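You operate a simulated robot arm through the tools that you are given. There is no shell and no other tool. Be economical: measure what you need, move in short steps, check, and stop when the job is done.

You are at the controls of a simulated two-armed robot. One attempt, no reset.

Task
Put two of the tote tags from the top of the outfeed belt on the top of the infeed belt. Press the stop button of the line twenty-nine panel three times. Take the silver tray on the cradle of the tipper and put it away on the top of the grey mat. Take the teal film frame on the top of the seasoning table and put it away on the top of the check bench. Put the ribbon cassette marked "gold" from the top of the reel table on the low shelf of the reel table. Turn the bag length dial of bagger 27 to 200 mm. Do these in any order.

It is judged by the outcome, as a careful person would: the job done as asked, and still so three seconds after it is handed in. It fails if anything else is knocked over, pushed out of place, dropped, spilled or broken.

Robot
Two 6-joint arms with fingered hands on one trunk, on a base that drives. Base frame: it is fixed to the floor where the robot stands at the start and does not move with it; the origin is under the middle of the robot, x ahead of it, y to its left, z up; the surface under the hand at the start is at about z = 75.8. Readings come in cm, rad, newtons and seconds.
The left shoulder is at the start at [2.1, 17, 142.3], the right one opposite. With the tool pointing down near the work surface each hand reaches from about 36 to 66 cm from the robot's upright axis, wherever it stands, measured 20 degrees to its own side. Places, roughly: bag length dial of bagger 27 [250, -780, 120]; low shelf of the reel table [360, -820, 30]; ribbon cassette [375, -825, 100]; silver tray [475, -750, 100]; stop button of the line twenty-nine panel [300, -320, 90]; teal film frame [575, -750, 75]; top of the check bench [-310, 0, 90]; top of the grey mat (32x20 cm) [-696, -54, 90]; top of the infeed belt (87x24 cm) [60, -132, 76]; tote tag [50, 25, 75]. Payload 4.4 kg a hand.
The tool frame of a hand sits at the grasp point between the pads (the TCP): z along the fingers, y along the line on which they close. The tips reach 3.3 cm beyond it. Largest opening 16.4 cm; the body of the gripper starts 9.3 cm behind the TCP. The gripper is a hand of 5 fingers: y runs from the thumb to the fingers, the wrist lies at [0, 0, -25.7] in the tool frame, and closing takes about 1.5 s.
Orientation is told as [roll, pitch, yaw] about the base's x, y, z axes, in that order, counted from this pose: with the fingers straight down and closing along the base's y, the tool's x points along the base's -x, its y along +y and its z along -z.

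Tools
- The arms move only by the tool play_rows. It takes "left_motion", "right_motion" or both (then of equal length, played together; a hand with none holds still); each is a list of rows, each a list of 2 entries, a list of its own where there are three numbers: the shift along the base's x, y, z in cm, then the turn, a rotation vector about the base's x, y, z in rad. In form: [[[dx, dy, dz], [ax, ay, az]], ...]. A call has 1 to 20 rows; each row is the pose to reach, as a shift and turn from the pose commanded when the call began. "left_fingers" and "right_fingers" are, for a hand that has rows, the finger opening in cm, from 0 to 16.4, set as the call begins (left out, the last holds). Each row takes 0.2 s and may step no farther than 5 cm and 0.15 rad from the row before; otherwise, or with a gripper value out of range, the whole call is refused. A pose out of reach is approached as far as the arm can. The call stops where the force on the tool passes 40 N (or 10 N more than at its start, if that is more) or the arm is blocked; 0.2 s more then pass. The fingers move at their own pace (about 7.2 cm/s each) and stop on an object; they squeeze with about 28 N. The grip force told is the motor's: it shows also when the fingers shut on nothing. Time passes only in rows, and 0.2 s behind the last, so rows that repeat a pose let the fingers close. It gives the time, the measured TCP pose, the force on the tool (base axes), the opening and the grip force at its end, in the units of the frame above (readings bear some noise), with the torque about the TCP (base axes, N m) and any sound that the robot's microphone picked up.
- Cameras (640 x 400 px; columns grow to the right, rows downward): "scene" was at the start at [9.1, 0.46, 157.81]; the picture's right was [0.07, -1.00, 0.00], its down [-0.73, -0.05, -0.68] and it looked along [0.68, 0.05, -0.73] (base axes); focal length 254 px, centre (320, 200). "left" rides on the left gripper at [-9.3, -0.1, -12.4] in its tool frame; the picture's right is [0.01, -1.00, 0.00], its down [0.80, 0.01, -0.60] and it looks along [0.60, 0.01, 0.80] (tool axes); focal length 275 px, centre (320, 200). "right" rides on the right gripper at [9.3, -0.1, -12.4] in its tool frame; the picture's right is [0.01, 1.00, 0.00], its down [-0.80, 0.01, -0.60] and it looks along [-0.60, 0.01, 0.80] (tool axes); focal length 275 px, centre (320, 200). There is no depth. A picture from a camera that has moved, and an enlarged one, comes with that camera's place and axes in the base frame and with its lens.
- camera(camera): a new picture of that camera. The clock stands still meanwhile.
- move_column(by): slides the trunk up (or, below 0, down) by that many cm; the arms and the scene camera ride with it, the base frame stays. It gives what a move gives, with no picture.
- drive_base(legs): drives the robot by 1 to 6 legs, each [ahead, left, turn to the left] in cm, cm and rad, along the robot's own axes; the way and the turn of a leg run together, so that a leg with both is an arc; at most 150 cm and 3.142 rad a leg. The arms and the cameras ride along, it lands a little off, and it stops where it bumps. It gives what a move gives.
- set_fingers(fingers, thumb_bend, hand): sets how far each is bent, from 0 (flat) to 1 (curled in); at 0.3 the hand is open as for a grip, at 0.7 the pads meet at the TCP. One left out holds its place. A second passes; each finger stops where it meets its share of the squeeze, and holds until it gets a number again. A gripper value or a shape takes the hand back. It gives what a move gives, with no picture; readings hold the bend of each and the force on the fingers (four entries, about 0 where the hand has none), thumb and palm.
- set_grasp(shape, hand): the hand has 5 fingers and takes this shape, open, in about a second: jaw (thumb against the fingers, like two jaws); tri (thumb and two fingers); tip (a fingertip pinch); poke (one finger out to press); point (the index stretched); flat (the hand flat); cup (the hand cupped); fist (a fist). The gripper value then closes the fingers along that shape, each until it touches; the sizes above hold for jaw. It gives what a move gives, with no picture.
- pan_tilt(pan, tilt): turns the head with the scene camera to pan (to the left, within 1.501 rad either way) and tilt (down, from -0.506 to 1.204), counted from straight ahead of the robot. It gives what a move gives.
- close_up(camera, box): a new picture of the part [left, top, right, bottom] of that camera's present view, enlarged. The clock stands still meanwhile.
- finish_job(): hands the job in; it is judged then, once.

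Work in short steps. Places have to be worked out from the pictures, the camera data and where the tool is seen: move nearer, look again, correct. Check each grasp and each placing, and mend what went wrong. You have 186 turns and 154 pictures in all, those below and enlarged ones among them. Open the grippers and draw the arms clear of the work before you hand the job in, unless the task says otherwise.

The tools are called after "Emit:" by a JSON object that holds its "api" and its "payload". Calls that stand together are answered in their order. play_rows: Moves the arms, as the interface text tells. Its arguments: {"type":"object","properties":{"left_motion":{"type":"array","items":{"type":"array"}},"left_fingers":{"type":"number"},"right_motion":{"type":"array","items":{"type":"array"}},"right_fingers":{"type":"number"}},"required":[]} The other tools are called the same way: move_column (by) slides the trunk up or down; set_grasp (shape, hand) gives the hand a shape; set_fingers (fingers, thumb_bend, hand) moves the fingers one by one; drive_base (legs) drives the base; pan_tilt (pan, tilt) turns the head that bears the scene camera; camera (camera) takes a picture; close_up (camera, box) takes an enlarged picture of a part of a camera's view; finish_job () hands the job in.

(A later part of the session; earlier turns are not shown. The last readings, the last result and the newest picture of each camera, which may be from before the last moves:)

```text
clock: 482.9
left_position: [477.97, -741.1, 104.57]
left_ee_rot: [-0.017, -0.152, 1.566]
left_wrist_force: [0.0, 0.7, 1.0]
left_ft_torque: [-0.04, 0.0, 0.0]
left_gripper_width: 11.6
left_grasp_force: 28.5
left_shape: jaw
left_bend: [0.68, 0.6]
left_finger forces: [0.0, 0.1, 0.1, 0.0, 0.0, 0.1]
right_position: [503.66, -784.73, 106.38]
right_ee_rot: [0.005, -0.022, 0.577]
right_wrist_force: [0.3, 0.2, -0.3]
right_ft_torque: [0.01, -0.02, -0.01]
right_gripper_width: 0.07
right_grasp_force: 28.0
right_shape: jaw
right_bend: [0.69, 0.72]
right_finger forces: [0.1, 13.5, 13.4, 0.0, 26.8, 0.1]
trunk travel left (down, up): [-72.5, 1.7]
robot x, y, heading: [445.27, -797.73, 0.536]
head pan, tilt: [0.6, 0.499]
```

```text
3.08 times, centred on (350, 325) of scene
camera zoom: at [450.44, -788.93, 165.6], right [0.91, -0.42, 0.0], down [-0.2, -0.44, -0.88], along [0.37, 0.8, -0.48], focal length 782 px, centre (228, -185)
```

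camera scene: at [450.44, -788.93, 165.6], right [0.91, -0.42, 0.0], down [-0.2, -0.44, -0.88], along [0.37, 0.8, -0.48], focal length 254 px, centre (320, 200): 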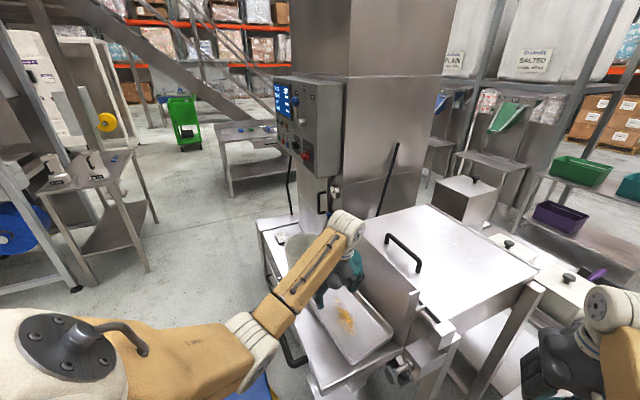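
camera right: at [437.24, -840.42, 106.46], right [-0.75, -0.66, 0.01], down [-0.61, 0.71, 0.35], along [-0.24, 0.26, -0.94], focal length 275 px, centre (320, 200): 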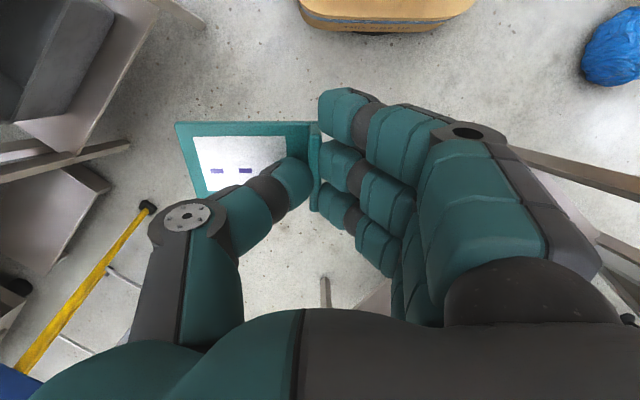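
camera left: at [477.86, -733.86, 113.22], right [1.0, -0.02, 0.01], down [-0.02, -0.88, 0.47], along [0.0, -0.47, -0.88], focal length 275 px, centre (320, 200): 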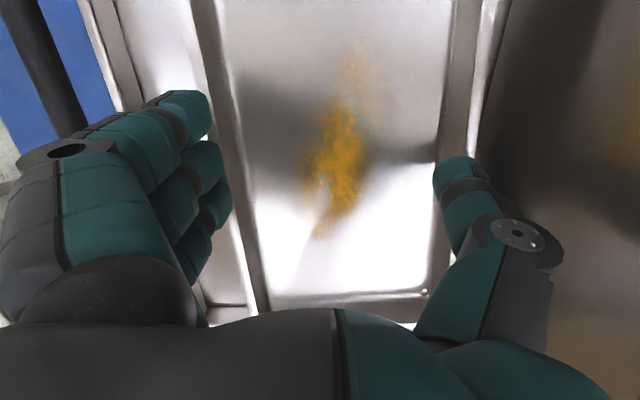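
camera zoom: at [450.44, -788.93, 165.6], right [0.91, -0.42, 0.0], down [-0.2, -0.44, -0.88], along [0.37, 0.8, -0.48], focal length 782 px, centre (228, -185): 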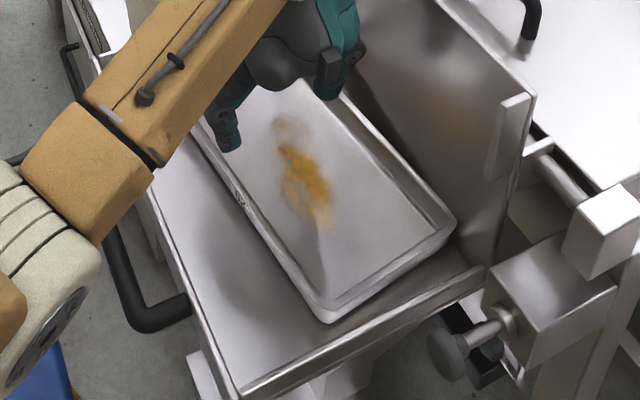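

The tray's true size is about 18 cm wide with rim z≈93 (my earlier straddle only caught the rim), so it can't be straddled. Instead I can spread the fingers inside it and press outward on both long walls at its centre of mass. First a look from above to centre.

Emit:
{"api": "camera", "payload": {"camera": "left"}}

```text
30 pictures are left
camera left: at [477.91, -733.86, 118.27], right [1.0, -0.02, 0.02], down [-0.02, -0.88, 0.47], along [0.0, -0.47, -0.88], focal length 275 px, centre (320, 200)
```

left: 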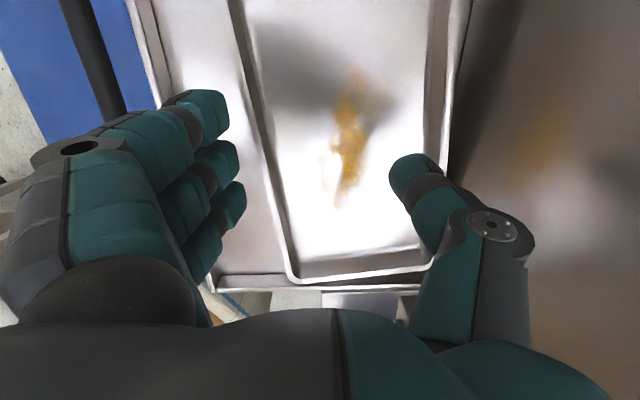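

The tray has shifted to centre ≈(480.2, −742.2), yawed +0.16, ~18 cm wide. I enter with the fingers inside it at 10 cm opening, keep above the powder, and nudge it ~2.5 cm away from the plate.

Emit:
{"api": "play_rows", "payload": {"left_motion": [[[1, -0.6, 0], [0, 0, 0.08]], [[2.2, -1.2, -2], [0, 0, 0.158]], [[2.2, -1.2, -6], [0, 0, 0.158]], [[2.2, -1.2, -8.5], [0, 0, 0.158]], [[2.2, -1.2, -9.8], [0, 0, 0.158]]], "left_fingers": 10}}

Emit:
{"api": "play_rows", "payload": {"left_motion": [[[-1, 0, 0], [0, 0, 0]], [[-2, 0, 0], [0, 0, 0]], [[-3, 0, 0], [0, 0, 0]], [[-4, 0, 0], [0, 0, 0]], [[-5, 0, 0], [0, 0, 0]]]}}

Emit:
{"api": "camera", "payload": {"camera": "left"}}

```text
clock: 484.1
left_position: [480.45, -742.46, 96.34]
left_ee_rot: [-0.028, -0.154, 1.722]
left_wrist_force: [-1.7, -7.0, 19.8]
left_ft_torque: [-1.42, 1.36, 0.28]
left_gripper_width: 11.65
left_grasp_force: 28.0
left_shape: jaw
left_bend: [0.68, 0.6]
left_finger forces: [0.1, 0.0, 0.0, 20.4, 0.0, 0.0]
right_position: [503.65, -784.92, 106.39]
right_ee_rot: [0.007, -0.024, 0.579]
right_wrist_force: [-0.2, 0.6, 0.6]
right_ft_torque: [-0.05, 0.02, -0.04]
right_gripper_width: 0.06
right_grasp_force: 27.6
right_shape: jaw
right_bend: [0.69, 0.72]
right_finger forces: [0.1, 13.3, 13.4, 0.1, 26.8, 0.0]
trunk travel left (down, up): [-72.5, 1.7]
robot x, y, heading: [445.64, -797.9, 0.541]
head pan, tilt: [0.6, 0.499]
stopped in row 5 (left hand): the force on the tool passed its limit at 50 N (the readings are from after the stop); the commanded pose is now the measured one
```

```text
clock: 485.3
left_position: [475.65, -742.28, 96.38]
left_ee_rot: [-0.032, -0.163, 1.72]
left_wrist_force: [15.2, -0.2, 33.7]
left_ft_torque: [-1.78, 2.09, 0.66]
left_gripper_width: 11.2
left_grasp_force: 27.8
left_shape: jaw
left_bend: [0.7, 0.6]
left_finger forces: [0.0, 0.7, 3.3, 38.1, 0.1, 0.1]
right_position: [503.66, -785.01, 106.38]
right_ee_rot: [0.007, -0.025, 0.578]
right_wrist_force: [0.4, 0.3, -0.2]
right_ft_torque: [0.03, 0.0, -0.01]
right_gripper_width: 0.07
right_grasp_force: 28.1
right_shape: jaw
right_bend: [0.69, 0.72]
right_finger forces: [0.1, 13.4, 13.5, 0.0, 26.8, 0.0]
trunk travel left (down, up): [-72.5, 1.7]
robot x, y, heading: [445.64, -797.74, 0.542]
head pan, tilt: [0.6, 0.499]
```

```text
29 pictures are left
camera left: at [474.37, -735.31, 110.19], right [0.99, 0.13, 0.03], down [0.1, -0.88, 0.46], along [0.09, -0.45, -0.89], focal length 275 px, centre (320, 200)
```

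left: 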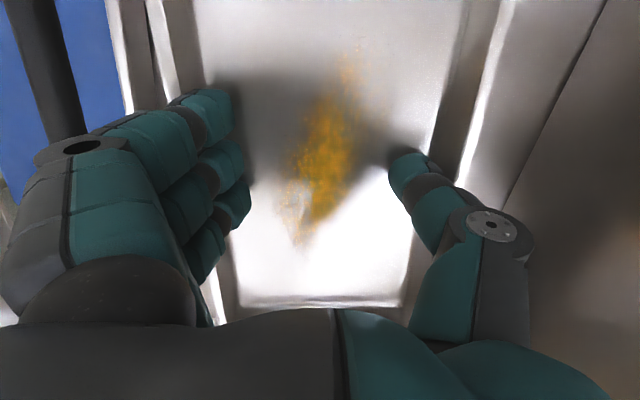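

The floor of the tray was touched at tip level ≈92.5, and the tray slid −x with the hand and is now centred on it. I ease up 0.6 cm and spread the fingers outward against the walls.

Emit:
{"api": "play_rows", "payload": {"left_motion": [[[0.3, 0, 0.7], [0, 0.0, 0]], [[0.3, 0, 0.9], [0, 0, 0]], [[0.3, 0, 0.9], [0, 0, 0]], [[0.3, 0, 0.9], [0, 0, 0]], [[0.3, 0, 0.9], [0, 0, 0]], [[0.3, 0, 0.9], [0, 0, 0]], [[0.3, 0, 0.9], [0, 0, 0]]], "left_fingers": 16.4}}

Emit:
{"api": "camera", "payload": {"camera": "left"}}

```text
clock: 486.9
left_position: [475.53, -742.28, 96.74]
left_ee_rot: [-0.024, -0.154, 1.721]
left_wrist_force: [4.0, -0.6, -9.9]
left_ft_torque: [-0.29, -0.3, -0.22]
left_gripper_width: 15.96
left_grasp_force: 0.1
left_shape: jaw
left_bend: [0.4, 0.43]
left_finger forces: [42.1, 1.4, 0.0, 1.0, 41.0, 0.1]
right_position: [503.76, -784.71, 106.21]
right_ee_rot: [0.005, -0.024, 0.578]
right_wrist_force: [0.0, -0.1, -0.9]
right_ft_torque: [0.01, 0.0, -0.02]
right_gripper_width: 0.08
right_grasp_force: 27.9
right_shape: jaw
right_bend: [0.69, 0.72]
right_finger forces: [0.1, 13.4, 13.4, 0.1, 26.9, 0.0]
trunk travel left (down, up): [-72.5, 1.7]
robot x, y, heading: [445.86, -797.71, 0.542]
head pan, tilt: [0.6, 0.499]
```

```text
28 pictures are left
camera left: at [474.39, -735.17, 110.53], right [0.99, 0.14, 0.02], down [0.11, -0.88, 0.47], along [0.08, -0.46, -0.88], focal length 275 px, centre (320, 200)
```

left: 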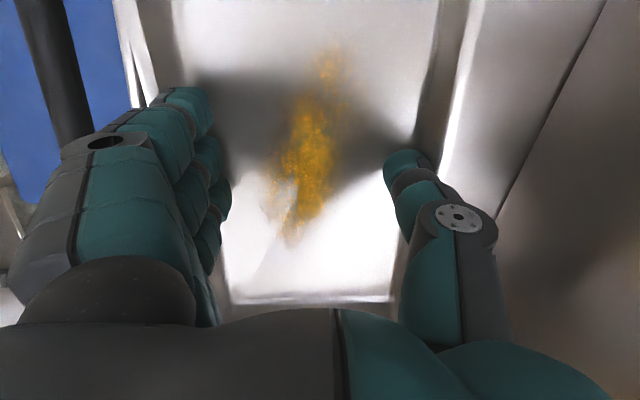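

Outward grip works: 42 N on index and 41 N on thumb. To balance about the centre of mass I close a bit, shift −2 cm in y with a small yaw −0.05, and spread again.

Emit:
{"api": "play_rows", "payload": {"left_motion": [[[0, 0, 0], [0, 0, 0]], [[0, 0, 0], [0, 0, 0]], [[0, -1, 0], [0, 0, -0.03]], [[0, -2, 0], [0, 0, -0.05]]], "left_fingers": 12}}

Emit:
{"api": "play_rows", "payload": {"left_motion": [[[0, 0, 0], [0, 0, 0]], [[0, 0, 0], [0, 0, 0]], [[0, 0, 0], [0, 0, 0]], [[0, 0, 0], [0, 0, 0]], [[0, 0, 0], [0, 0, 0]]], "left_fingers": 16.4}}

Emit:
{"api": "play_rows", "payload": {"left_motion": [[[0, 0, 0.5], [0, 0, 0]], [[0, 0, 1], [0, 0, 0]], [[0, 0, 1.5], [0, 0, 0]], [[0, 0, 2], [0, 0, 0]], [[0, 0, 2], [0, 0, 0]]]}}

Emit:
{"api": "camera", "payload": {"camera": "left"}}

```text
clock: 487.9
left_position: [475.61, -744.18, 97.04]
left_ee_rot: [-0.026, -0.156, 1.672]
left_wrist_force: [0.2, 0.4, 1.0]
left_ft_torque: [-0.03, 0.02, 0.0]
left_gripper_width: 0.0
left_grasp_force: 27.5
left_shape: jaw
left_bend: [0.68, 0.76]
left_finger forces: [0.0, 0.0, 0.1, 0.1, 0.0, 0.1]
right_position: [503.71, -784.72, 106.31]
right_ee_rot: [0.005, -0.023, 0.578]
right_wrist_force: [0.4, 0.4, -0.4]
right_ft_torque: [-0.03, 0.02, 0.02]
right_gripper_width: 0.05
right_grasp_force: 28.3
right_shape: jaw
right_bend: [0.69, 0.72]
right_finger forces: [0.0, 13.4, 13.4, 0.1, 27.0, 0.0]
trunk travel left (down, up): [-72.5, 1.7]
robot x, y, heading: [445.58, -797.82, 0.541]
head pan, tilt: [0.6, 0.499]
```

```text
clock: 489.1
left_position: [475.72, -744.33, 97.03]
left_ee_rot: [-0.026, -0.157, 1.673]
left_wrist_force: [5.1, 1.3, 5.8]
left_ft_torque: [0.33, -1.57, -0.29]
left_gripper_width: 16.07
left_grasp_force: 0.1
left_shape: jaw
left_bend: [0.39, 0.43]
left_finger forces: [6.4, 12.2, 13.7, 15.7, 41.6, 0.0]
right_position: [503.79, -784.78, 106.33]
right_ee_rot: [0.005, -0.022, 0.578]
right_wrist_force: [-0.3, -0.8, -0.5]
right_ft_torque: [0.02, 0.02, 0.01]
right_gripper_width: 0.12
right_grasp_force: 28.6
right_shape: jaw
right_bend: [0.69, 0.72]
right_finger forces: [0.1, 13.4, 13.4, 0.0, 26.9, 0.1]
trunk travel left (down, up): [-72.5, 1.7]
robot x, y, heading: [446.12, -797.78, 0.542]
head pan, tilt: [0.6, 0.499]
```

```text
clock: 490.3
left_position: [475.7, -744.21, 98.91]
left_ee_rot: [-0.023, -0.155, 1.674]
left_wrist_force: [0.2, -0.5, -10.4]
left_ft_torque: [-0.23, -0.11, 0.0]
left_gripper_width: 16.03
left_grasp_force: 0.0
left_shape: jaw
left_bend: [0.39, 0.43]
left_finger forces: [7.1, 10.1, 10.4, 12.0, 39.4, 0.0]
right_position: [503.64, -784.76, 106.39]
right_ee_rot: [0.003, -0.023, 0.577]
right_wrist_force: [0.0, -0.1, -0.4]
right_ft_torque: [0.0, 0.04, 0.01]
right_gripper_width: 0.09
right_grasp_force: 27.9
right_shape: jaw
right_bend: [0.69, 0.72]
right_finger forces: [0.1, 13.4, 13.4, 0.1, 27.0, 0.0]
trunk travel left (down, up): [-72.5, 1.7]
robot x, y, heading: [445.96, -797.73, 0.537]
head pan, tilt: [0.6, 0.499]
```

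```text
27 pictures are left
camera left: at [474.82, -737.06, 112.65], right [1.0, 0.09, 0.02], down [0.07, -0.88, 0.47], along [0.06, -0.46, -0.88], focal length 275 px, centre (320, 200)
```

left: 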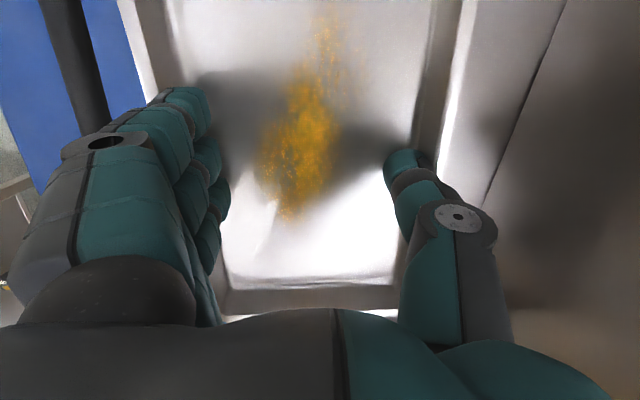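

All four fingers and the thumb bear, load 10 N. I lift 6 cm more and check stability.

Emit:
{"api": "play_rows", "payload": {"left_motion": [[[0, 0, 1], [0, 0, 0]], [[0, 0, 2], [0, 0, 0]], [[0, 0, 3], [0, 0, 0]], [[0, 0, 4], [0, 0, 0]], [[0, 0, 5], [0, 0, 0]], [[0, 0, 6], [0, 0, 0]], [[0, 0, 6], [0, 0, 0]], [[0, 0, 6], [0, 0, 0]]]}}

Emit:
{"api": "camera", "payload": {"camera": "left"}}

```text
clock: 492.1
left_position: [475.74, -744.26, 104.79]
left_ee_rot: [-0.025, -0.155, 1.672]
left_wrist_force: [0.2, 0.4, -10.9]
left_ft_torque: [-0.18, -0.11, -0.02]
left_gripper_width: 16.06
left_grasp_force: 0.1
left_shape: jaw
left_bend: [0.39, 0.43]
left_finger forces: [7.1, 10.0, 10.5, 11.8, 39.4, 0.1]
right_position: [503.78, -784.68, 106.29]
right_ee_rot: [0.003, -0.024, 0.577]
right_wrist_force: [-0.3, -0.6, -0.8]
right_ft_torque: [-0.01, 0.01, 0.01]
right_gripper_width: 0.08
right_grasp_force: 27.8
right_shape: jaw
right_bend: [0.69, 0.72]
right_finger forces: [0.0, 13.3, 13.5, 0.1, 27.0, 0.0]
trunk travel left (down, up): [-72.5, 1.7]
robot x, y, heading: [445.37, -797.38, 0.54]
head pan, tilt: [0.6, 0.499]
```

```text
26 pictures are left
camera left: at [474.83, -737.14, 118.59], right [1.0, 0.09, 0.02], down [0.06, -0.88, 0.47], along [0.06, -0.46, -0.88], focal length 275 px, centre (320, 200)
```

left: 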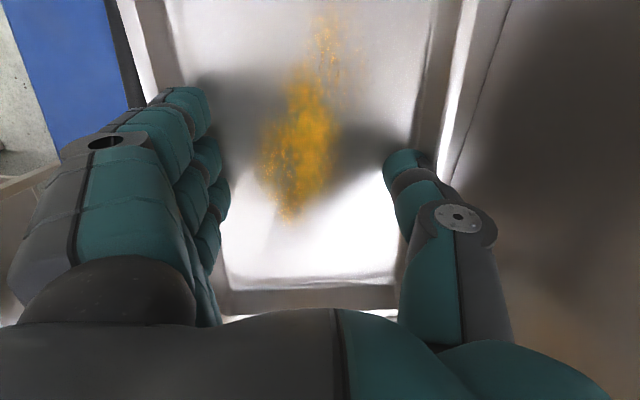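

Stable. I withdraw straight south (keeping heading) out of the gap, then go east along y≈−897, keeping the tray level.

Emit:
{"api": "drive_base", "payload": {"legs": [[-51.4, -85.7, 0], [128.7, -77.1, 0], [128.7, -77.1, 0], [128.7, -77.1, 0], [26, -15, 0]]}}

```text
refused: leg 2 is longer than a leg can be; nothing moved
```

Emit:
{"api": "drive_base", "payload": {"legs": [[-51.4, -85.7, 0], [127, -76, 0], [127, -76, 0], [127, -76, 0], [30, -18, 0]]}}

```text
clock: 520.1
left_position: [958.87, -862.12, 104.74]
left_ee_rot: [-0.022, -0.155, 1.625]
left_wrist_force: [0.1, -0.5, -10.8]
left_ft_torque: [-0.22, -0.11, 0.0]
left_gripper_width: 16.04
left_grasp_force: 0.1
left_shape: jaw
left_bend: [0.39, 0.43]
left_finger forces: [7.4, 10.2, 10.6, 11.4, 39.4, 0.0]
right_position: [985.08, -903.75, 106.28]
right_ee_rot: [0.005, -0.021, 0.531]
right_wrist_force: [-0.4, 1.1, 0.4]
right_ft_torque: [0.01, 0.04, 0.02]
right_gripper_width: 0.1
right_grasp_force: 28.6
right_shape: jaw
right_bend: [0.69, 0.72]
right_finger forces: [0.0, 13.4, 13.4, 0.0, 27.0, 0.0]
trunk travel left (down, up): [-72.5, 1.7]
robot x, y, heading: [926.38, -914.11, 0.492]
head pan, tilt: [0.6, 0.499]
```

The grip is steady. I turn to face +y and go north up the wide aisle to y≈−257.

Emit:
{"api": "drive_base", "payload": {"legs": [[0, 0, 1.079], [150, 0, 0], [150, 0, 0], [150, 0, 0], [150, 0, 0], [57, 0, 0]]}}

```text
clock: 554.2
left_position: [903.89, -203.26, 104.77]
left_ee_rot: [-0.025, -0.155, 2.671]
left_wrist_force: [-0.6, 0.9, -10.9]
left_ft_torque: [-0.06, -0.25, 0.0]
left_gripper_width: 16.07
left_grasp_force: 0.1
left_shape: jaw
left_bend: [0.39, 0.43]
left_finger forces: [8.1, 10.0, 10.3, 10.6, 38.8, 0.0]
right_position: [952.81, -201.41, 106.21]
right_ee_rot: [0.004, -0.022, 1.577]
right_wrist_force: [0.0, 0.1, -0.6]
right_ft_torque: [0.0, 0.01, -0.03]
right_gripper_width: 0.1
right_grasp_force: 27.3
right_shape: jaw
right_bend: [0.69, 0.72]
right_finger forces: [0.0, 13.4, 13.2, 0.1, 27.0, 0.0]
trunk travel left (down, up): [-72.5, 1.7]
robot x, y, heading: [932.28, -257.3, 1.537]
head pan, tilt: [0.6, 0.499]
```

Now I turn to face −x and go west along y≈−256 to x≈500, then check drift before the narrow corridor.

Emit:
{"api": "drive_base", "payload": {"legs": [[0, 0, 1.604], [150, 0, 0], [150, 0, 0], [132, 0, 0]]}}

```text
clock: 578.6
left_position: [450.23, -285.07, 104.75]
left_ee_rot: [-0.025, -0.156, -2.003]
left_wrist_force: [-0.3, -0.5, -11.1]
left_ft_torque: [0.25, -0.04, 0.03]
left_gripper_width: 16.05
left_grasp_force: 0.1
left_shape: jaw
left_bend: [0.38, 0.43]
left_finger forces: [8.5, 9.8, 9.7, 10.2, 37.9, 0.1]
right_position: [446.65, -236.04, 106.17]
right_ee_rot: [0.005, -0.021, -3.099]
right_wrist_force: [0.0, 1.0, -0.4]
right_ft_torque: [0.0, -0.01, 0.02]
right_gripper_width: 0.12
right_grasp_force: 28.5
right_shape: jaw
right_bend: [0.69, 0.72]
right_finger forces: [0.0, 12.7, 12.9, 0.1, 26.1, 0.0]
trunk travel left (down, up): [-72.5, 1.7]
robot x, y, heading: [503.28, -254.36, -3.138]
head pan, tilt: [0.6, 0.499]
```

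To keep 10+ cm on each side, I shift 5 cm to the right (+y), then continue west to x≈60.

Emit:
{"api": "drive_base", "payload": {"legs": [[0, -5, 0], [150, 0, 0], [150, 0, 0], [140, 0, 0]]}}

Emit:
{"api": "pan_tilt", "payload": {"pan": -0.2, "tilt": 0.3}}

Emit:
{"api": "camera", "payload": {"camera": "scene"}}

```text
clock: 600.2
left_position: [9.31, -291.02, 104.72]
left_ee_rot: [-0.024, -0.156, -2.006]
left_wrist_force: [0.5, -0.7, -10.5]
left_ft_torque: [0.26, -0.02, -0.02]
left_gripper_width: 16.07
left_grasp_force: 0.1
left_shape: jaw
left_bend: [0.38, 0.43]
left_finger forces: [8.7, 10.0, 9.8, 10.0, 38.3, 0.1]
right_position: [5.84, -241.95, 106.29]
right_ee_rot: [0.004, -0.021, -3.099]
right_wrist_force: [0.0, 0.2, -1.7]
right_ft_torque: [-0.01, -0.04, -0.02]
right_gripper_width: 0.08
right_grasp_force: 27.9
right_shape: jaw
right_bend: [0.69, 0.72]
right_finger forces: [0.1, 12.8, 13.0, 0.0, 26.0, 0.1]
trunk travel left (down, up): [-72.5, 1.7]
robot x, y, heading: [62.5, -260.48, -3.137]
head pan, tilt: [0.6, 0.499]
```

```text
clock: 601.3
left_position: [9.3, -291.1, 104.73]
left_ee_rot: [-0.022, -0.157, -2.005]
left_wrist_force: [0.0, 0.4, -10.2]
left_ft_torque: [0.27, -0.03, 0.0]
left_gripper_width: 16.07
left_grasp_force: 0.1
left_shape: jaw
left_bend: [0.38, 0.43]
left_finger forces: [8.7, 9.9, 9.7, 10.2, 38.3, 0.1]
right_position: [5.8, -241.88, 106.26]
right_ee_rot: [0.004, -0.02, -3.101]
right_wrist_force: [-0.3, 1.1, 0.1]
right_ft_torque: [0.01, 0.0, -0.02]
right_gripper_width: 0.07
right_grasp_force: 28.2
right_shape: jaw
right_bend: [0.69, 0.72]
right_finger forces: [0.0, 12.9, 12.9, 0.0, 26.0, 0.1]
trunk travel left (down, up): [-72.5, 1.7]
robot x, y, heading: [62.23, -260.54, -3.138]
head pan, tilt: [-0.201, 0.3]
```

```text
25 pictures are left
camera scene: at [52.07, -258.74, 167.43], right [0.19, 0.98, 0.0], down [0.29, -0.06, -0.95], along [-0.94, 0.19, -0.3], focal length 254 px, centre (320, 200)
```

scene: 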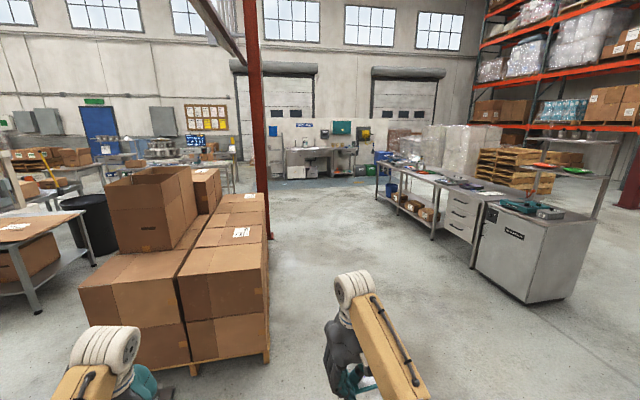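

The check bench (front y≈−25) is on the right ahead, a carton pallet on the left. I weave between: diagonal right, forward past the pallet, then diagonal towards the bench.

Emit:
{"api": "drive_base", "payload": {"legs": [[30, -30, 0], [40, -40, 0], [142, 0, 0], [112, -90, 0]]}}

Emit:
{"api": "pan_tilt", "payload": {"pan": -0.9, "tilt": 0.6}}

Emit:
{"api": "camera", "payload": {"camera": "scene"}}

```text
clock: 620.1
left_position: [-316.03, -138.82, 104.72]
left_ee_rot: [-0.025, -0.155, -1.992]
left_wrist_force: [0.3, -0.8, -10.6]
left_ft_torque: [0.25, -0.06, -0.03]
left_gripper_width: 16.05
left_grasp_force: 0.1
left_shape: jaw
left_bend: [0.38, 0.43]
left_finger forces: [9.0, 9.9, 9.8, 10.0, 38.4, 0.0]
right_position: [-320.29, -89.82, 106.19]
right_ee_rot: [0.001, -0.021, -3.088]
right_wrist_force: [-0.7, 0.8, -0.8]
right_ft_torque: [-0.03, 0.0, 0.0]
right_gripper_width: 0.1
right_grasp_force: 27.9
right_shape: jaw
right_bend: [0.69, 0.72]
right_finger forces: [0.0, 12.8, 13.0, 0.1, 26.1, 0.0]
trunk travel left (down, up): [-72.5, 1.7]
robot x, y, heading: [-263.56, -107.71, -3.125]
head pan, tilt: [-0.201, 0.3]
```

```text
clock: 621.2
left_position: [-315.92, -138.87, 104.79]
left_ee_rot: [-0.022, -0.153, -1.993]
left_wrist_force: [0.4, 0.4, -10.9]
left_ft_torque: [0.27, 0.0, -0.01]
left_gripper_width: 16.07
left_grasp_force: 0.1
left_shape: jaw
left_bend: [0.38, 0.43]
left_finger forces: [8.9, 9.9, 9.8, 10.1, 38.3, 0.0]
right_position: [-320.14, -89.78, 106.25]
right_ee_rot: [0.003, -0.02, -3.087]
right_wrist_force: [-0.2, -0.5, 0.3]
right_ft_torque: [-0.04, 0.01, -0.05]
right_gripper_width: 0.06
right_grasp_force: 28.0
right_shape: jaw
right_bend: [0.69, 0.72]
right_finger forces: [0.0, 12.8, 12.9, 0.1, 26.1, 0.1]
trunk travel left (down, up): [-72.5, 1.7]
robot x, y, heading: [-263.63, -107.6, -3.127]
head pan, tilt: [-0.901, 0.6]
```

```text
24 pictures are left
camera scene: at [-270.05, -100.95, 164.69], right [0.77, 0.63, 0.0], down [0.36, -0.44, -0.83], along [-0.52, 0.64, -0.56], focal length 254 px, centre (320, 200)
```

scene: 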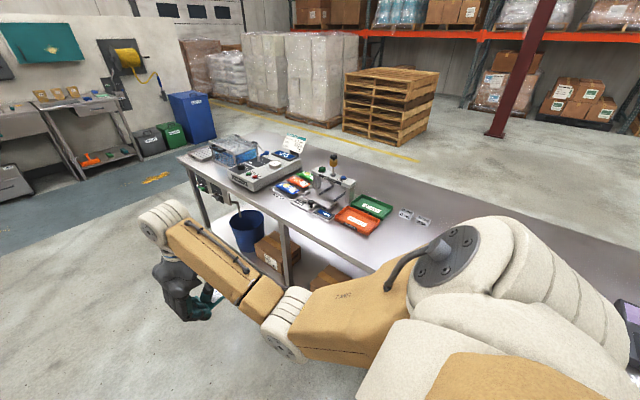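

The bench's free area is around [−280, −20] (items left of x≈−290; front edge y≈−39, z≈90). I turn right 0.757 and move so the right hand hovers there, the tray staying off the bench.

Emit:
{"api": "drive_base", "payload": {"legs": [[0, 0, -0.757], [13.6, -33, 0]]}}

Emit:
{"api": "camera", "payload": {"camera": "right"}}

```text
clock: 625.5
left_position: [-310.49, -60.35, 104.78]
left_ee_rot: [-0.023, -0.155, -2.751]
left_wrist_force: [0.1, 0.5, -11.0]
left_ft_torque: [0.17, -0.16, 0.0]
left_gripper_width: 16.08
left_grasp_force: 0.1
left_shape: jaw
left_bend: [0.38, 0.43]
left_finger forces: [9.0, 9.8, 9.5, 9.9, 37.9, 0.1]
right_position: [-279.76, -21.94, 106.27]
right_ee_rot: [0.006, -0.019, 2.438]
right_wrist_force: [0.4, 0.3, -0.8]
right_ft_torque: [-0.05, 0.01, -0.01]
right_gripper_width: 0.07
right_grasp_force: 28.0
right_shape: jaw
right_bend: [0.69, 0.72]
right_finger forces: [0.1, 12.6, 12.6, 0.1, 25.5, 0.0]
trunk travel left (down, up): [-72.5, 1.7]
robot x, y, heading: [-250.6, -74.37, 2.395]
head pan, tilt: [-0.901, 0.6]
```

```text
23 pictures are left
camera right: at [-272.27, -28.08, 118.43], right [-0.64, -0.77, 0.0], down [-0.6, 0.51, 0.62], along [-0.48, 0.39, -0.79], focal length 275 px, centre (320, 200)
```

right: 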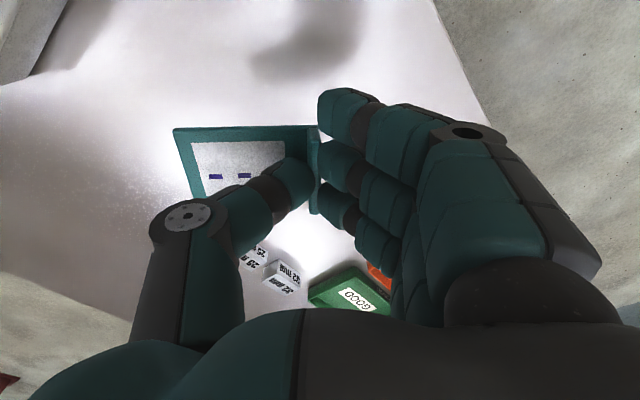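

Free space below. I lower the frame: 10.5 cm, then small steps to contact.

Emit:
{"api": "play_rows", "payload": {"right_motion": [[[0, 0, -3], [0, 0, 0]], [[0, 0, -6], [0, 0, 0]], [[0, 0, -9], [0, 0, 0]], [[0, 0, -10.5], [0, 0, 0]]]}}

Emit:
{"api": "camera", "payload": {"camera": "right"}}

```text
clock: 626.5
left_position: [-310.41, -60.42, 104.76]
left_ee_rot: [-0.023, -0.154, -2.75]
left_wrist_force: [0.4, 0.8, -10.5]
left_ft_torque: [0.16, -0.18, 0.0]
left_gripper_width: 16.06
left_grasp_force: 0.1
left_shape: jaw
left_bend: [0.38, 0.43]
left_finger forces: [9.1, 9.9, 9.5, 9.6, 37.9, 0.0]
right_position: [-279.65, -22.12, 95.74]
right_ee_rot: [0.002, -0.023, 2.436]
right_wrist_force: [-0.5, 0.5, 0.0]
right_ft_torque: [-0.01, 0.0, 0.01]
right_gripper_width: 0.09
right_grasp_force: 28.0
right_shape: jaw
right_bend: [0.69, 0.72]
right_finger forces: [0.1, 12.6, 12.7, 0.1, 25.5, 0.0]
trunk travel left (down, up): [-72.5, 1.7]
robot x, y, heading: [-250.91, -74.01, 2.395]
head pan, tilt: [-0.901, 0.6]
```

```text
22 pictures are left
camera right: at [-272.15, -28.2, 107.99], right [-0.64, -0.77, 0.0], down [-0.6, 0.5, 0.62], along [-0.48, 0.39, -0.79], focal length 275 px, centre (320, 200)
```

right: 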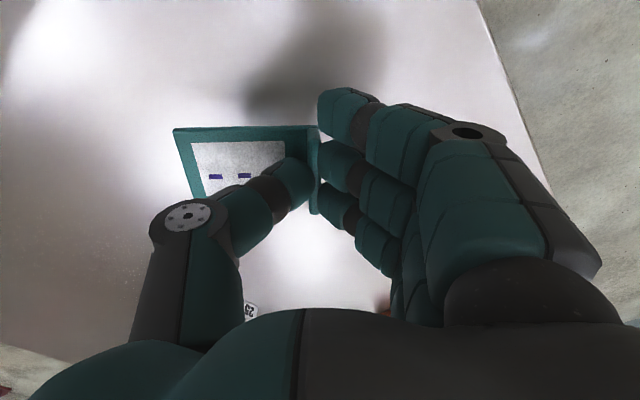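

Still a few cm above by the shadow. I lower in small steps till contact.

Emit:
{"api": "play_rows", "payload": {"right_motion": [[[0, 0, -0.6], [0, 0, 0]], [[0, 0, -1.2], [0, 0, 0]], [[0, 0, -1.7], [0, 0, 0]], [[0, 0, -2.2], [0, 0, 0]], [[0, 0, -2.7], [0, 0, 0]], [[0, 0, -3.2], [0, 0, 0]], [[0, 0, -3.7], [0, 0, 0]], [[0, 0, -4.2], [0, 0, 0]]]}}

```text
clock: 628.3
left_position: [-310.53, -60.58, 104.7]
left_ee_rot: [-0.022, -0.154, -2.753]
left_wrist_force: [-0.1, 0.0, -11.1]
left_ft_torque: [0.17, -0.2, 0.0]
left_gripper_width: 16.08
left_grasp_force: 0.0
left_shape: jaw
left_bend: [0.38, 0.43]
left_finger forces: [9.0, 9.8, 9.4, 9.9, 37.9, 0.1]
right_position: [-279.63, -21.95, 91.56]
right_ee_rot: [0.004, -0.022, 2.437]
right_wrist_force: [0.0, -0.3, -1.3]
right_ft_torque: [0.0, -0.01, -0.01]
right_gripper_width: 0.1
right_grasp_force: 27.8
right_shape: jaw
right_bend: [0.69, 0.72]
right_finger forces: [0.1, 12.6, 12.6, 0.0, 25.6, 0.0]
trunk travel left (down, up): [-72.5, 1.7]
robot x, y, heading: [-250.92, -74.04, 2.397]
head pan, tilt: [-0.901, 0.6]
```

No contact yet; I continue down carefully.

Emit:
{"api": "play_rows", "payload": {"right_motion": [[[0, 0, -0.5], [0, 0, 0]], [[0, 0, -1], [0, 0, 0]], [[0, 0, -1.5], [0, 0, 0]], [[0, 0, -2], [0, 0, 0]], [[0, 0, -2.5], [0, 0, 0]], [[0, 0, -3], [0, 0, 0]], [[0, 0, -3.5], [0, 0, 0]], [[0, 0, -4], [0, 0, 0]], [[0, 0, -4.5], [0, 0, 0]], [[0, 0, -5], [0, 0, 0]]]}}

Emit:
{"api": "camera", "payload": {"camera": "right"}}

```text
clock: 629.4
left_position: [-310.29, -60.65, 104.63]
left_ee_rot: [-0.019, -0.149, -2.754]
left_wrist_force: [-1.4, 0.7, -10.7]
left_ft_torque: [0.1, -0.21, -0.01]
left_gripper_width: 16.07
left_grasp_force: 0.1
left_shape: jaw
left_bend: [0.38, 0.43]
left_finger forces: [9.1, 9.7, 9.5, 9.7, 37.8, 0.0]
right_position: [-279.99, -21.68, 90.26]
right_ee_rot: [0.0, -0.034, 2.438]
right_wrist_force: [3.3, -2.4, 22.6]
right_ft_torque: [-0.2, -0.19, -0.04]
right_gripper_width: 0.36
right_grasp_force: 28.2
right_shape: jaw
right_bend: [0.7, 0.74]
right_finger forces: [0.0, 14.6, 15.4, 0.1, 40.9, 0.1]
trunk travel left (down, up): [-72.5, 1.7]
robot x, y, heading: [-250.81, -74.08, 2.394]
head pan, tilt: [-0.901, 0.6]
stopped in row 5 (right hand): the force on the tool passed its limit at 46 N (the readings are from after the stop); the commanded pose is now the measured one
```

```text
21 pictures are left
camera right: at [-272.47, -27.95, 102.19], right [-0.64, -0.77, 0.0], down [-0.6, 0.5, 0.63], along [-0.48, 0.4, -0.78], focal length 275 px, centre (320, 200)
```

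right: 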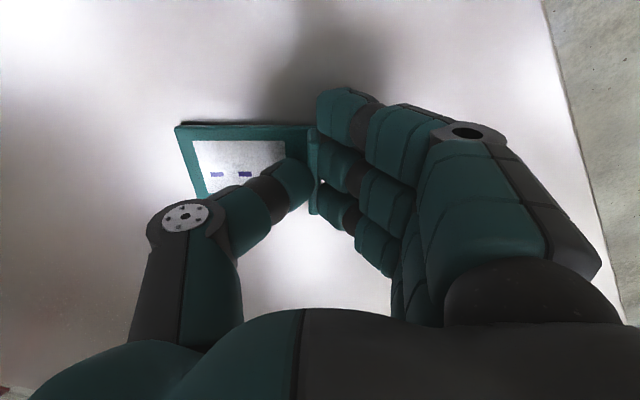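

Contact: the frame is on the bench. I ease up 0.2 cm, open to 5 cm and rise.

Emit:
{"api": "play_rows", "payload": {"right_motion": [[[0, 0, 0.3], [0, 0, 0]], [[0, 0, 0.3], [0, 0, 0]], [[0, 0, 0.3], [0, 0, 0]], [[0, 0, 0.3], [0, 0, 0]], [[0, 0, 2], [0, 0, 0]], [[0, 0, 5], [0, 0, 0]], [[0, 0, 9], [0, 0, 0]], [[0, 0, 13], [0, 0, 0]]], "right_fingers": 6}}

Emit:
{"api": "camera", "payload": {"camera": "right"}}

```text
clock: 631.2
left_position: [-310.41, -60.4, 104.7]
left_ee_rot: [-0.022, -0.154, -2.752]
left_wrist_force: [0.6, 0.9, -11.7]
left_ft_torque: [0.17, -0.18, 0.0]
left_gripper_width: 16.06
left_grasp_force: 0.0
left_shape: jaw
left_bend: [0.38, 0.43]
left_finger forces: [9.2, 9.7, 9.5, 9.7, 38.0, 0.0]
right_position: [-279.82, -21.76, 102.86]
right_ee_rot: [0.003, -0.028, 2.436]
right_wrist_force: [-0.2, -0.4, -0.1]
right_ft_torque: [0.01, 0.01, -0.03]
right_gripper_width: 5.95
right_grasp_force: 0.0
right_shape: jaw
right_bend: [0.73, 0.76]
right_finger forces: [0.0, 0.1, 0.0, 0.0, 0.0, 0.0]
trunk travel left (down, up): [-72.5, 1.7]
robot x, y, heading: [-251.59, -74.42, 2.396]
head pan, tilt: [-0.901, 0.6]
```

```text
20 pictures are left
camera right: at [-272.32, -27.92, 115.03], right [-0.64, -0.77, 0.0], down [-0.6, 0.5, 0.62], along [-0.48, 0.4, -0.78], focal length 275 px, centre (320, 200)
```

right: 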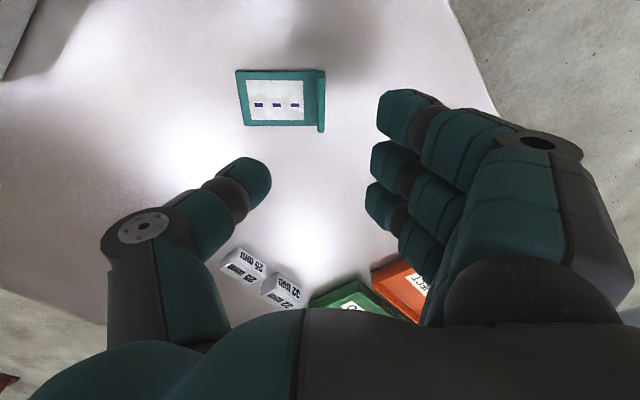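

The frame lies flat on the check bench. Next, the grey mat near [−696, −54]: I back off, face −x, move to y≈−145 and go west to x≈−500.

Emit:
{"api": "drive_base", "payload": {"legs": [[-50, 0, 0], [0, 0, 0.745], [0, 37, 0], [150, 0, 0], [135, 0, 0]]}}

Emit:
{"api": "pan_tilt", "payload": {"pan": -0.25, "tilt": 0.35}}

Emit:
{"api": "camera", "payload": {"camera": "scene"}}

```text
clock: 651.2
left_position: [-547.26, -174.35, 104.65]
left_ee_rot: [-0.02, -0.154, -2.021]
left_wrist_force: [-0.3, -0.3, -11.8]
left_ft_torque: [0.22, -0.03, 0.01]
left_gripper_width: 16.06
left_grasp_force: 0.0
left_shape: jaw
left_bend: [0.38, 0.43]
left_finger forces: [9.3, 9.8, 9.3, 9.5, 37.5, 0.0]
right_position: [-550.29, -125.19, 102.93]
right_ee_rot: [0.002, -0.027, -3.117]
right_wrist_force: [0.4, -0.2, -0.2]
right_ft_torque: [0.0, 0.01, 0.0]
right_gripper_width: 5.91
right_grasp_force: 0.0
right_shape: jaw
right_bend: [0.73, 0.76]
right_finger forces: [0.0, 0.0, 0.1, 0.1, 0.0, 0.1]
trunk travel left (down, up): [-72.5, 1.7]
robot x, y, heading: [-493.42, -144.61, 3.128]
head pan, tilt: [-0.901, 0.6]
```

```text
clock: 652.3
left_position: [-547.17, -174.28, 104.67]
left_ee_rot: [-0.022, -0.155, -2.022]
left_wrist_force: [0.8, 0.1, -11.3]
left_ft_torque: [0.26, -0.03, 0.03]
left_gripper_width: 16.05
left_grasp_force: 0.0
left_shape: jaw
left_bend: [0.38, 0.43]
left_finger forces: [9.3, 9.6, 9.3, 9.5, 37.7, 0.0]
right_position: [-550.35, -125.16, 102.8]
right_ee_rot: [0.002, -0.028, -3.117]
right_wrist_force: [0.2, 0.5, 0.1]
right_ft_torque: [0.0, -0.02, -0.01]
right_gripper_width: 5.9
right_grasp_force: 0.0
right_shape: jaw
right_bend: [0.73, 0.76]
right_finger forces: [0.1, 0.0, 0.0, 0.1, 0.0, 0.1]
trunk travel left (down, up): [-72.5, 1.7]
robot x, y, heading: [-493.47, -144.59, 3.131]
head pan, tilt: [-0.25, 0.351]
```

```text
19 pictures are left
camera scene: at [-503.89, -142.28, 166.96], right [0.26, 0.97, 0.0], down [0.33, -0.09, -0.94], along [-0.91, 0.24, -0.34], focal length 254 px, centre (320, 200)
```

scene: 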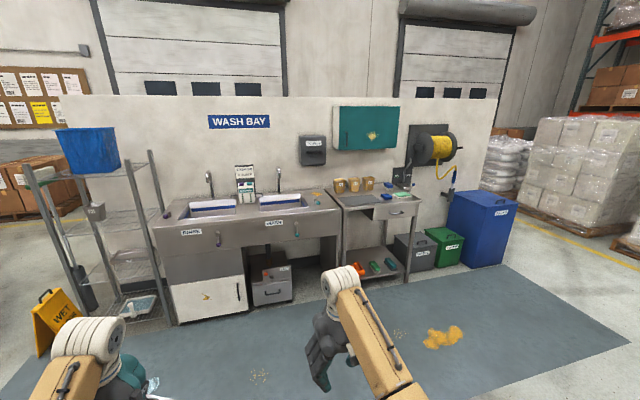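

The wash bay. I zoom in on the small table right of the sink, where the mat should be.

Emit:
{"api": "close_up", "payload": {"camera": "scene", "box": [300, 160, 440, 250]}}

```text
4.44 times, centred on (370, 205) of scene
camera zoom: at [-503.89, -142.28, 166.96], right [0.26, 0.97, 0.0], down [0.33, -0.09, -0.94], along [-0.91, 0.24, -0.34], focal length 1130 px, centre (98, 178)
```

zoom: 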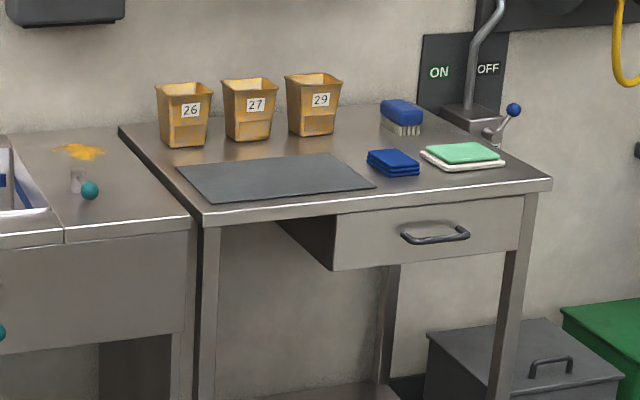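

The grey mat is on the small table: x≈−712…−692, y≈−69…−34, centre ≈(−702, −52), containers behind it at x<−722. The tray must be turned +0.45 rad to align; I try it with the wrist here in the open.

Emit:
{"api": "play_rows", "payload": {"left_motion": [[[0, 0, 0], [0, 0, 0.07]], [[0, 0, 0], [0, 0, 0.15]], [[0, 0, 0], [0, 0, 0.23]], [[0, 0, 0], [0, 0, 0.31]], [[0, 0, 0], [0, 0, 0.38]], [[0, 0, 0], [0, 0, 0.45]]]}}

Emit:
{"api": "camera", "payload": {"camera": "left"}}

```text
clock: 653.7
left_position: [-547.17, -174.42, 104.56]
left_ee_rot: [-0.021, -0.156, -1.795]
left_wrist_force: [0.1, -0.8, -10.6]
left_ft_torque: [0.26, 0.02, 0.01]
left_gripper_width: 16.06
left_grasp_force: 0.1
left_shape: jaw
left_bend: [0.38, 0.43]
left_finger forces: [9.4, 9.6, 9.3, 9.4, 37.7, 0.0]
left hand out of reach, approached as far as the arm can: row 4, 5, 6
right_position: [-550.33, -125.03, 102.86]
right_ee_rot: [0.001, -0.028, -3.117]
right_wrist_force: [0.3, -0.1, -0.2]
right_ft_torque: [-0.02, -0.03, 0.01]
right_gripper_width: 5.93
right_grasp_force: 0.1
right_shape: jaw
right_bend: [0.73, 0.76]
right_finger forces: [0.0, 0.0, 0.0, 0.1, 0.1, 0.0]
trunk travel left (down, up): [-72.5, 1.7]
robot x, y, heading: [-493.4, -144.37, 3.131]
head pan, tilt: [-0.25, 0.351]
```

```text
17 pictures are left
camera left: at [-548.57, -181.48, 118.42], right [-0.97, 0.24, 0.02], down [0.22, 0.86, 0.47], along [0.09, 0.46, -0.88], focal length 275 px, centre (320, 200)
```

left: 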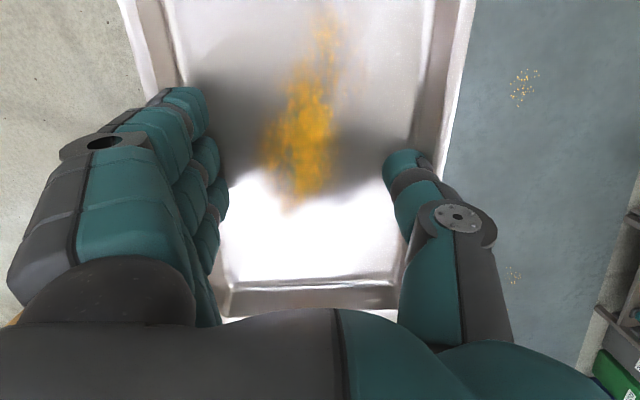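

Wrist limit reached at yaw −1.795; the remaining 0.224 comes from the base heading. I retract the right hand first so it clears the valve lever, then turn and move to a staging position.

Emit:
{"api": "play_rows", "payload": {"right_motion": [[[4, 1, 0], [0, 0, 0]], [[8, 3, -1], [0, 0, 0]], [[12, 5, -2], [0, 0, 0]], [[16, 6, -3], [0, 0, 0]], [[20, 7, -3], [0, 0, 0]], [[24, 8, -3], [0, 0, 0]], [[28, 9, -3], [0, 0, 0]]]}}

Emit:
{"api": "drive_base", "payload": {"legs": [[0, 0, 0.224], [0, -150, 0], [112, -17, 0]]}}

Emit:
{"api": "pan_tilt", "payload": {"pan": 0.2, "tilt": 0.75}}

Emit:
{"api": "camera", "payload": {"camera": "scene"}}

```text
clock: 655.3
left_position: [-546.98, -174.34, 104.63]
left_ee_rot: [-0.021, -0.156, -1.796]
left_wrist_force: [1.1, -0.3, -10.1]
left_ft_torque: [0.27, 0.01, -0.01]
left_gripper_width: 16.06
left_grasp_force: 0.1
left_shape: jaw
left_bend: [0.38, 0.43]
left_finger forces: [9.4, 9.5, 9.1, 9.5, 37.7, 0.1]
right_position: [-522.35, -115.91, 98.84]
right_ee_rot: [0.001, -0.033, -3.114]
right_wrist_force: [0.1, 0.4, 0.4]
right_ft_torque: [-0.03, 0.04, 0.02]
right_gripper_width: 5.89
right_grasp_force: 0.0
right_shape: jaw
right_bend: [0.73, 0.76]
right_finger forces: [0.1, 0.0, 0.1, 0.0, 0.0, 0.0]
right hand out of reach, approached as far as the arm can: row 3, 4, 5, 6, 7
trunk travel left (down, up): [-72.5, 1.7]
robot x, y, heading: [-493.58, -144.83, 3.132]
head pan, tilt: [-0.25, 0.351]
```

```text
clock: 668.8
left_position: [-681.72, -45.67, 104.62]
left_ee_rot: [-0.019, -0.155, -1.575]
left_wrist_force: [0.0, -0.5, -10.9]
left_ft_torque: [0.28, 0.09, 0.0]
left_gripper_width: 16.05
left_grasp_force: 0.1
left_shape: jaw
left_bend: [0.38, 0.43]
left_finger forces: [9.5, 9.6, 9.4, 9.4, 37.6, 0.1]
right_position: [-670.32, 16.89, 98.82]
right_ee_rot: [0.003, -0.033, -2.897]
right_wrist_force: [-0.4, 0.3, 0.3]
right_ft_torque: [0.03, -0.06, 0.0]
right_gripper_width: 5.92
right_grasp_force: 0.0
right_shape: jaw
right_bend: [0.73, 0.76]
right_finger forces: [0.0, 0.0, 0.1, 0.0, 0.0, 0.1]
trunk travel left (down, up): [-72.5, 1.7]
robot x, y, heading: [-635.79, -5.1, -2.933]
head pan, tilt: [-0.25, 0.351]
```

```text
clock: 669.7
left_position: [-681.62, -45.51, 104.61]
left_ee_rot: [-0.017, -0.155, -1.574]
left_wrist_force: [0.6, -0.2, -10.4]
left_ft_torque: [0.24, 0.06, 0.02]
left_gripper_width: 16.06
left_grasp_force: 0.1
left_shape: jaw
left_bend: [0.38, 0.43]
left_finger forces: [9.6, 9.6, 9.2, 9.3, 37.6, 0.0]
right_position: [-670.27, 16.9, 98.84]
right_ee_rot: [0.003, -0.032, -2.898]
right_wrist_force: [0.0, -0.4, -0.7]
right_ft_torque: [0.04, 0.01, 0.01]
right_gripper_width: 5.93
right_grasp_force: 0.0
right_shape: jaw
right_bend: [0.73, 0.76]
right_finger forces: [0.0, 0.0, 0.0, 0.1, 0.1, 0.0]
trunk travel left (down, up): [-72.5, 1.7]
robot x, y, heading: [-636.12, -5.28, -2.934]
head pan, tilt: [0.201, 0.75]
```

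```text
16 pictures are left
camera scene: at [-644.76, -8.56, 163.4], right [-0.39, 0.92, 0.0], down [0.63, 0.27, -0.73], along [-0.67, -0.29, -0.68], focal length 254 px, centre (320, 200)
```

scene: 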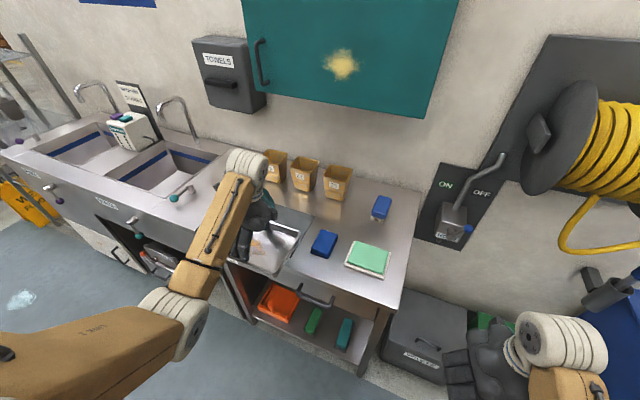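

The tray is coming over the mat. I zoom in to locate the mat edges relative to the tray.

Emit:
{"api": "close_up", "payload": {"camera": "scene", "box": [200, 150, 400, 290]}}

```text
2.86 times, centred on (300, 220) of scene
camera zoom: at [-644.76, -8.56, 163.4], right [-0.39, 0.92, 0.0], down [0.63, 0.27, -0.73], along [-0.67, -0.29, -0.68], focal length 726 px, centre (377, 143)
```

zoom: 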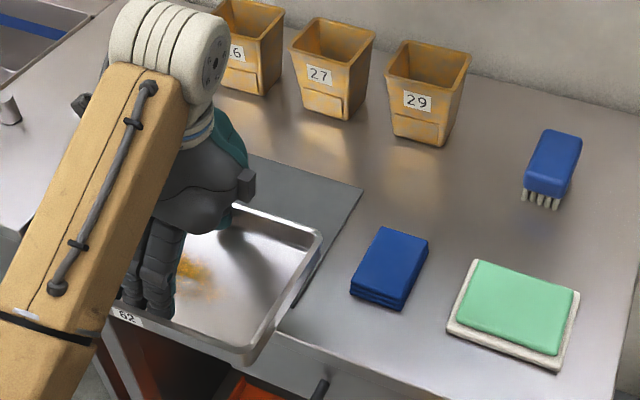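

Mat right edge is y≈−39, x≈−707…−687 (centre ≈(−697, −54.5)); the tray's centre is now ≈(−680.5, −48.7). I drive 11 cm on and do the rest with the arm.

Emit:
{"api": "drive_base", "payload": {"legs": [[11.2, 1.5, 0]]}}

Emit:
{"api": "play_rows", "payload": {"left_motion": [[[-1.5, -0.6, 0], [0, 0, 0]], [[-3, -1.2, -1], [0, 0, 0]], [[-4.5, -1.8, -2], [0, 0, 0]], [[-5.7, -2.2, -3], [0, 0, 0]]]}}

Emit:
{"api": "close_up", "payload": {"camera": "scene", "box": [200, 150, 400, 290]}}

```text
clock: 670.9
left_position: [-692.31, -49.37, 104.59]
left_ee_rot: [-0.02, -0.156, -1.575]
left_wrist_force: [-0.1, -0.4, -11.4]
left_ft_torque: [0.25, 0.04, 0.01]
left_gripper_width: 16.05
left_grasp_force: 0.1
left_shape: jaw
left_bend: [0.38, 0.43]
left_finger forces: [9.7, 9.7, 9.4, 9.5, 37.8, 0.1]
right_position: [-680.8, 13.21, 98.96]
right_ee_rot: [0.004, -0.032, -2.897]
right_wrist_force: [-0.1, 0.9, -0.5]
right_ft_torque: [0.0, -0.03, -0.01]
right_gripper_width: 5.9
right_grasp_force: 0.1
right_shape: jaw
right_bend: [0.73, 0.76]
right_finger forces: [0.0, 0.0, 0.1, 0.0, 0.1, 0.1]
trunk travel left (down, up): [-72.5, 1.7]
robot x, y, heading: [-646.57, -8.96, -2.938]
head pan, tilt: [0.201, 0.75]
```

```text
clock: 671.9
left_position: [-697.97, -51.41, 101.42]
left_ee_rot: [-0.02, -0.157, -1.575]
left_wrist_force: [-0.2, -0.1, -10.4]
left_ft_torque: [0.26, 0.1, -0.01]
left_gripper_width: 16.07
left_grasp_force: 0.1
left_shape: jaw
left_bend: [0.38, 0.43]
left_finger forces: [9.8, 9.6, 9.2, 9.3, 37.7, 0.0]
right_position: [-680.88, 13.13, 98.78]
right_ee_rot: [0.004, -0.032, -2.895]
right_wrist_force: [-0.6, -0.4, -0.4]
right_ft_torque: [0.0, 0.02, 0.01]
right_gripper_width: 5.93
right_grasp_force: 0.1
right_shape: jaw
right_bend: [0.73, 0.76]
right_finger forces: [0.0, 0.0, 0.0, 0.0, 0.0, 0.0]
trunk travel left (down, up): [-72.5, 1.7]
robot x, y, heading: [-646.84, -8.74, -2.937]
head pan, tilt: [0.201, 0.75]
```

```text
2.86 times, centred on (300, 220) of scene
camera zoom: at [-655.41, -12.32, 163.39], right [-0.4, 0.92, 0.0], down [0.63, 0.27, -0.73], along [-0.67, -0.29, -0.68], focal length 726 px, centre (377, 143)
```

zoom: 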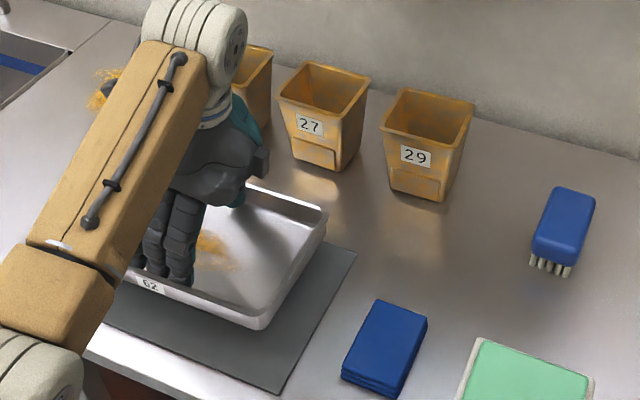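

Relative to the mat the tray is nearly right: I shift 2 cm in −x and lower 7.5 cm, then small steps to contact.

Emit:
{"api": "play_rows", "payload": {"left_motion": [[[-1, 0, -1], [0, 0, 0]], [[-2, 0.3, -3], [0, 0, 0]], [[-2, 0.3, -5], [0, 0, 0]], [[-2, 0.3, -6.5], [0, 0, 0]], [[-2, 0.3, -7.5], [0, 0, 0]]]}}

Emit:
{"api": "close_up", "payload": {"camera": "scene", "box": [200, 150, 400, 290]}}

```text
clock: 673.1
left_position: [-700.38, -51.17, 95.66]
left_ee_rot: [-0.037, -0.166, -1.574]
left_wrist_force: [12.6, 7.1, 24.7]
left_ft_torque: [0.42, -0.23, 0.39]
left_gripper_width: 16.07
left_grasp_force: 0.1
left_shape: jaw
left_bend: [0.37, 0.43]
left_finger forces: [9.2, 4.6, 7.9, 20.2, 48.7, 0.0]
right_position: [-680.57, 13.43, 98.8]
right_ee_rot: [0.003, -0.034, -2.896]
right_wrist_force: [0.9, 0.3, -0.2]
right_ft_torque: [-0.02, 0.01, -0.03]
right_gripper_width: 5.94
right_grasp_force: 0.0
right_shape: jaw
right_bend: [0.73, 0.76]
right_finger forces: [0.0, 0.0, 0.0, 0.1, 0.1, 0.1]
trunk travel left (down, up): [-72.5, 1.7]
robot x, y, heading: [-646.61, -9.08, -2.936]
head pan, tilt: [0.201, 0.75]
stopped in row 5 (left hand): the force on the tool passed its limit at 52 N (the readings are from after the stop); the commanded pose is now the measured one
```

```text
2.86 times, centred on (300, 220) of scene
camera zoom: at [-654.82, -12.03, 163.45], right [-0.4, 0.92, 0.0], down [0.62, 0.27, -0.73], along [-0.67, -0.29, -0.68], focal length 726 px, centre (377, 143)
```

zoom: 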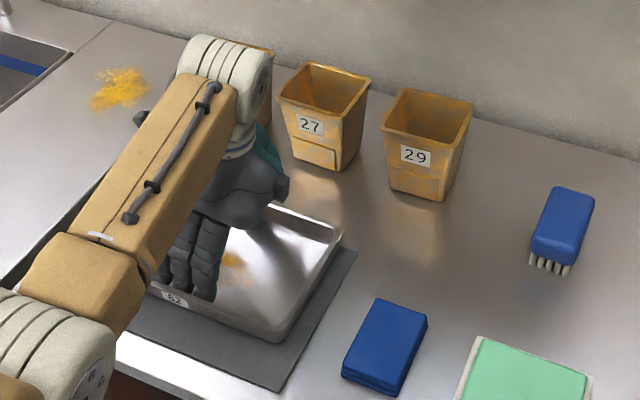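

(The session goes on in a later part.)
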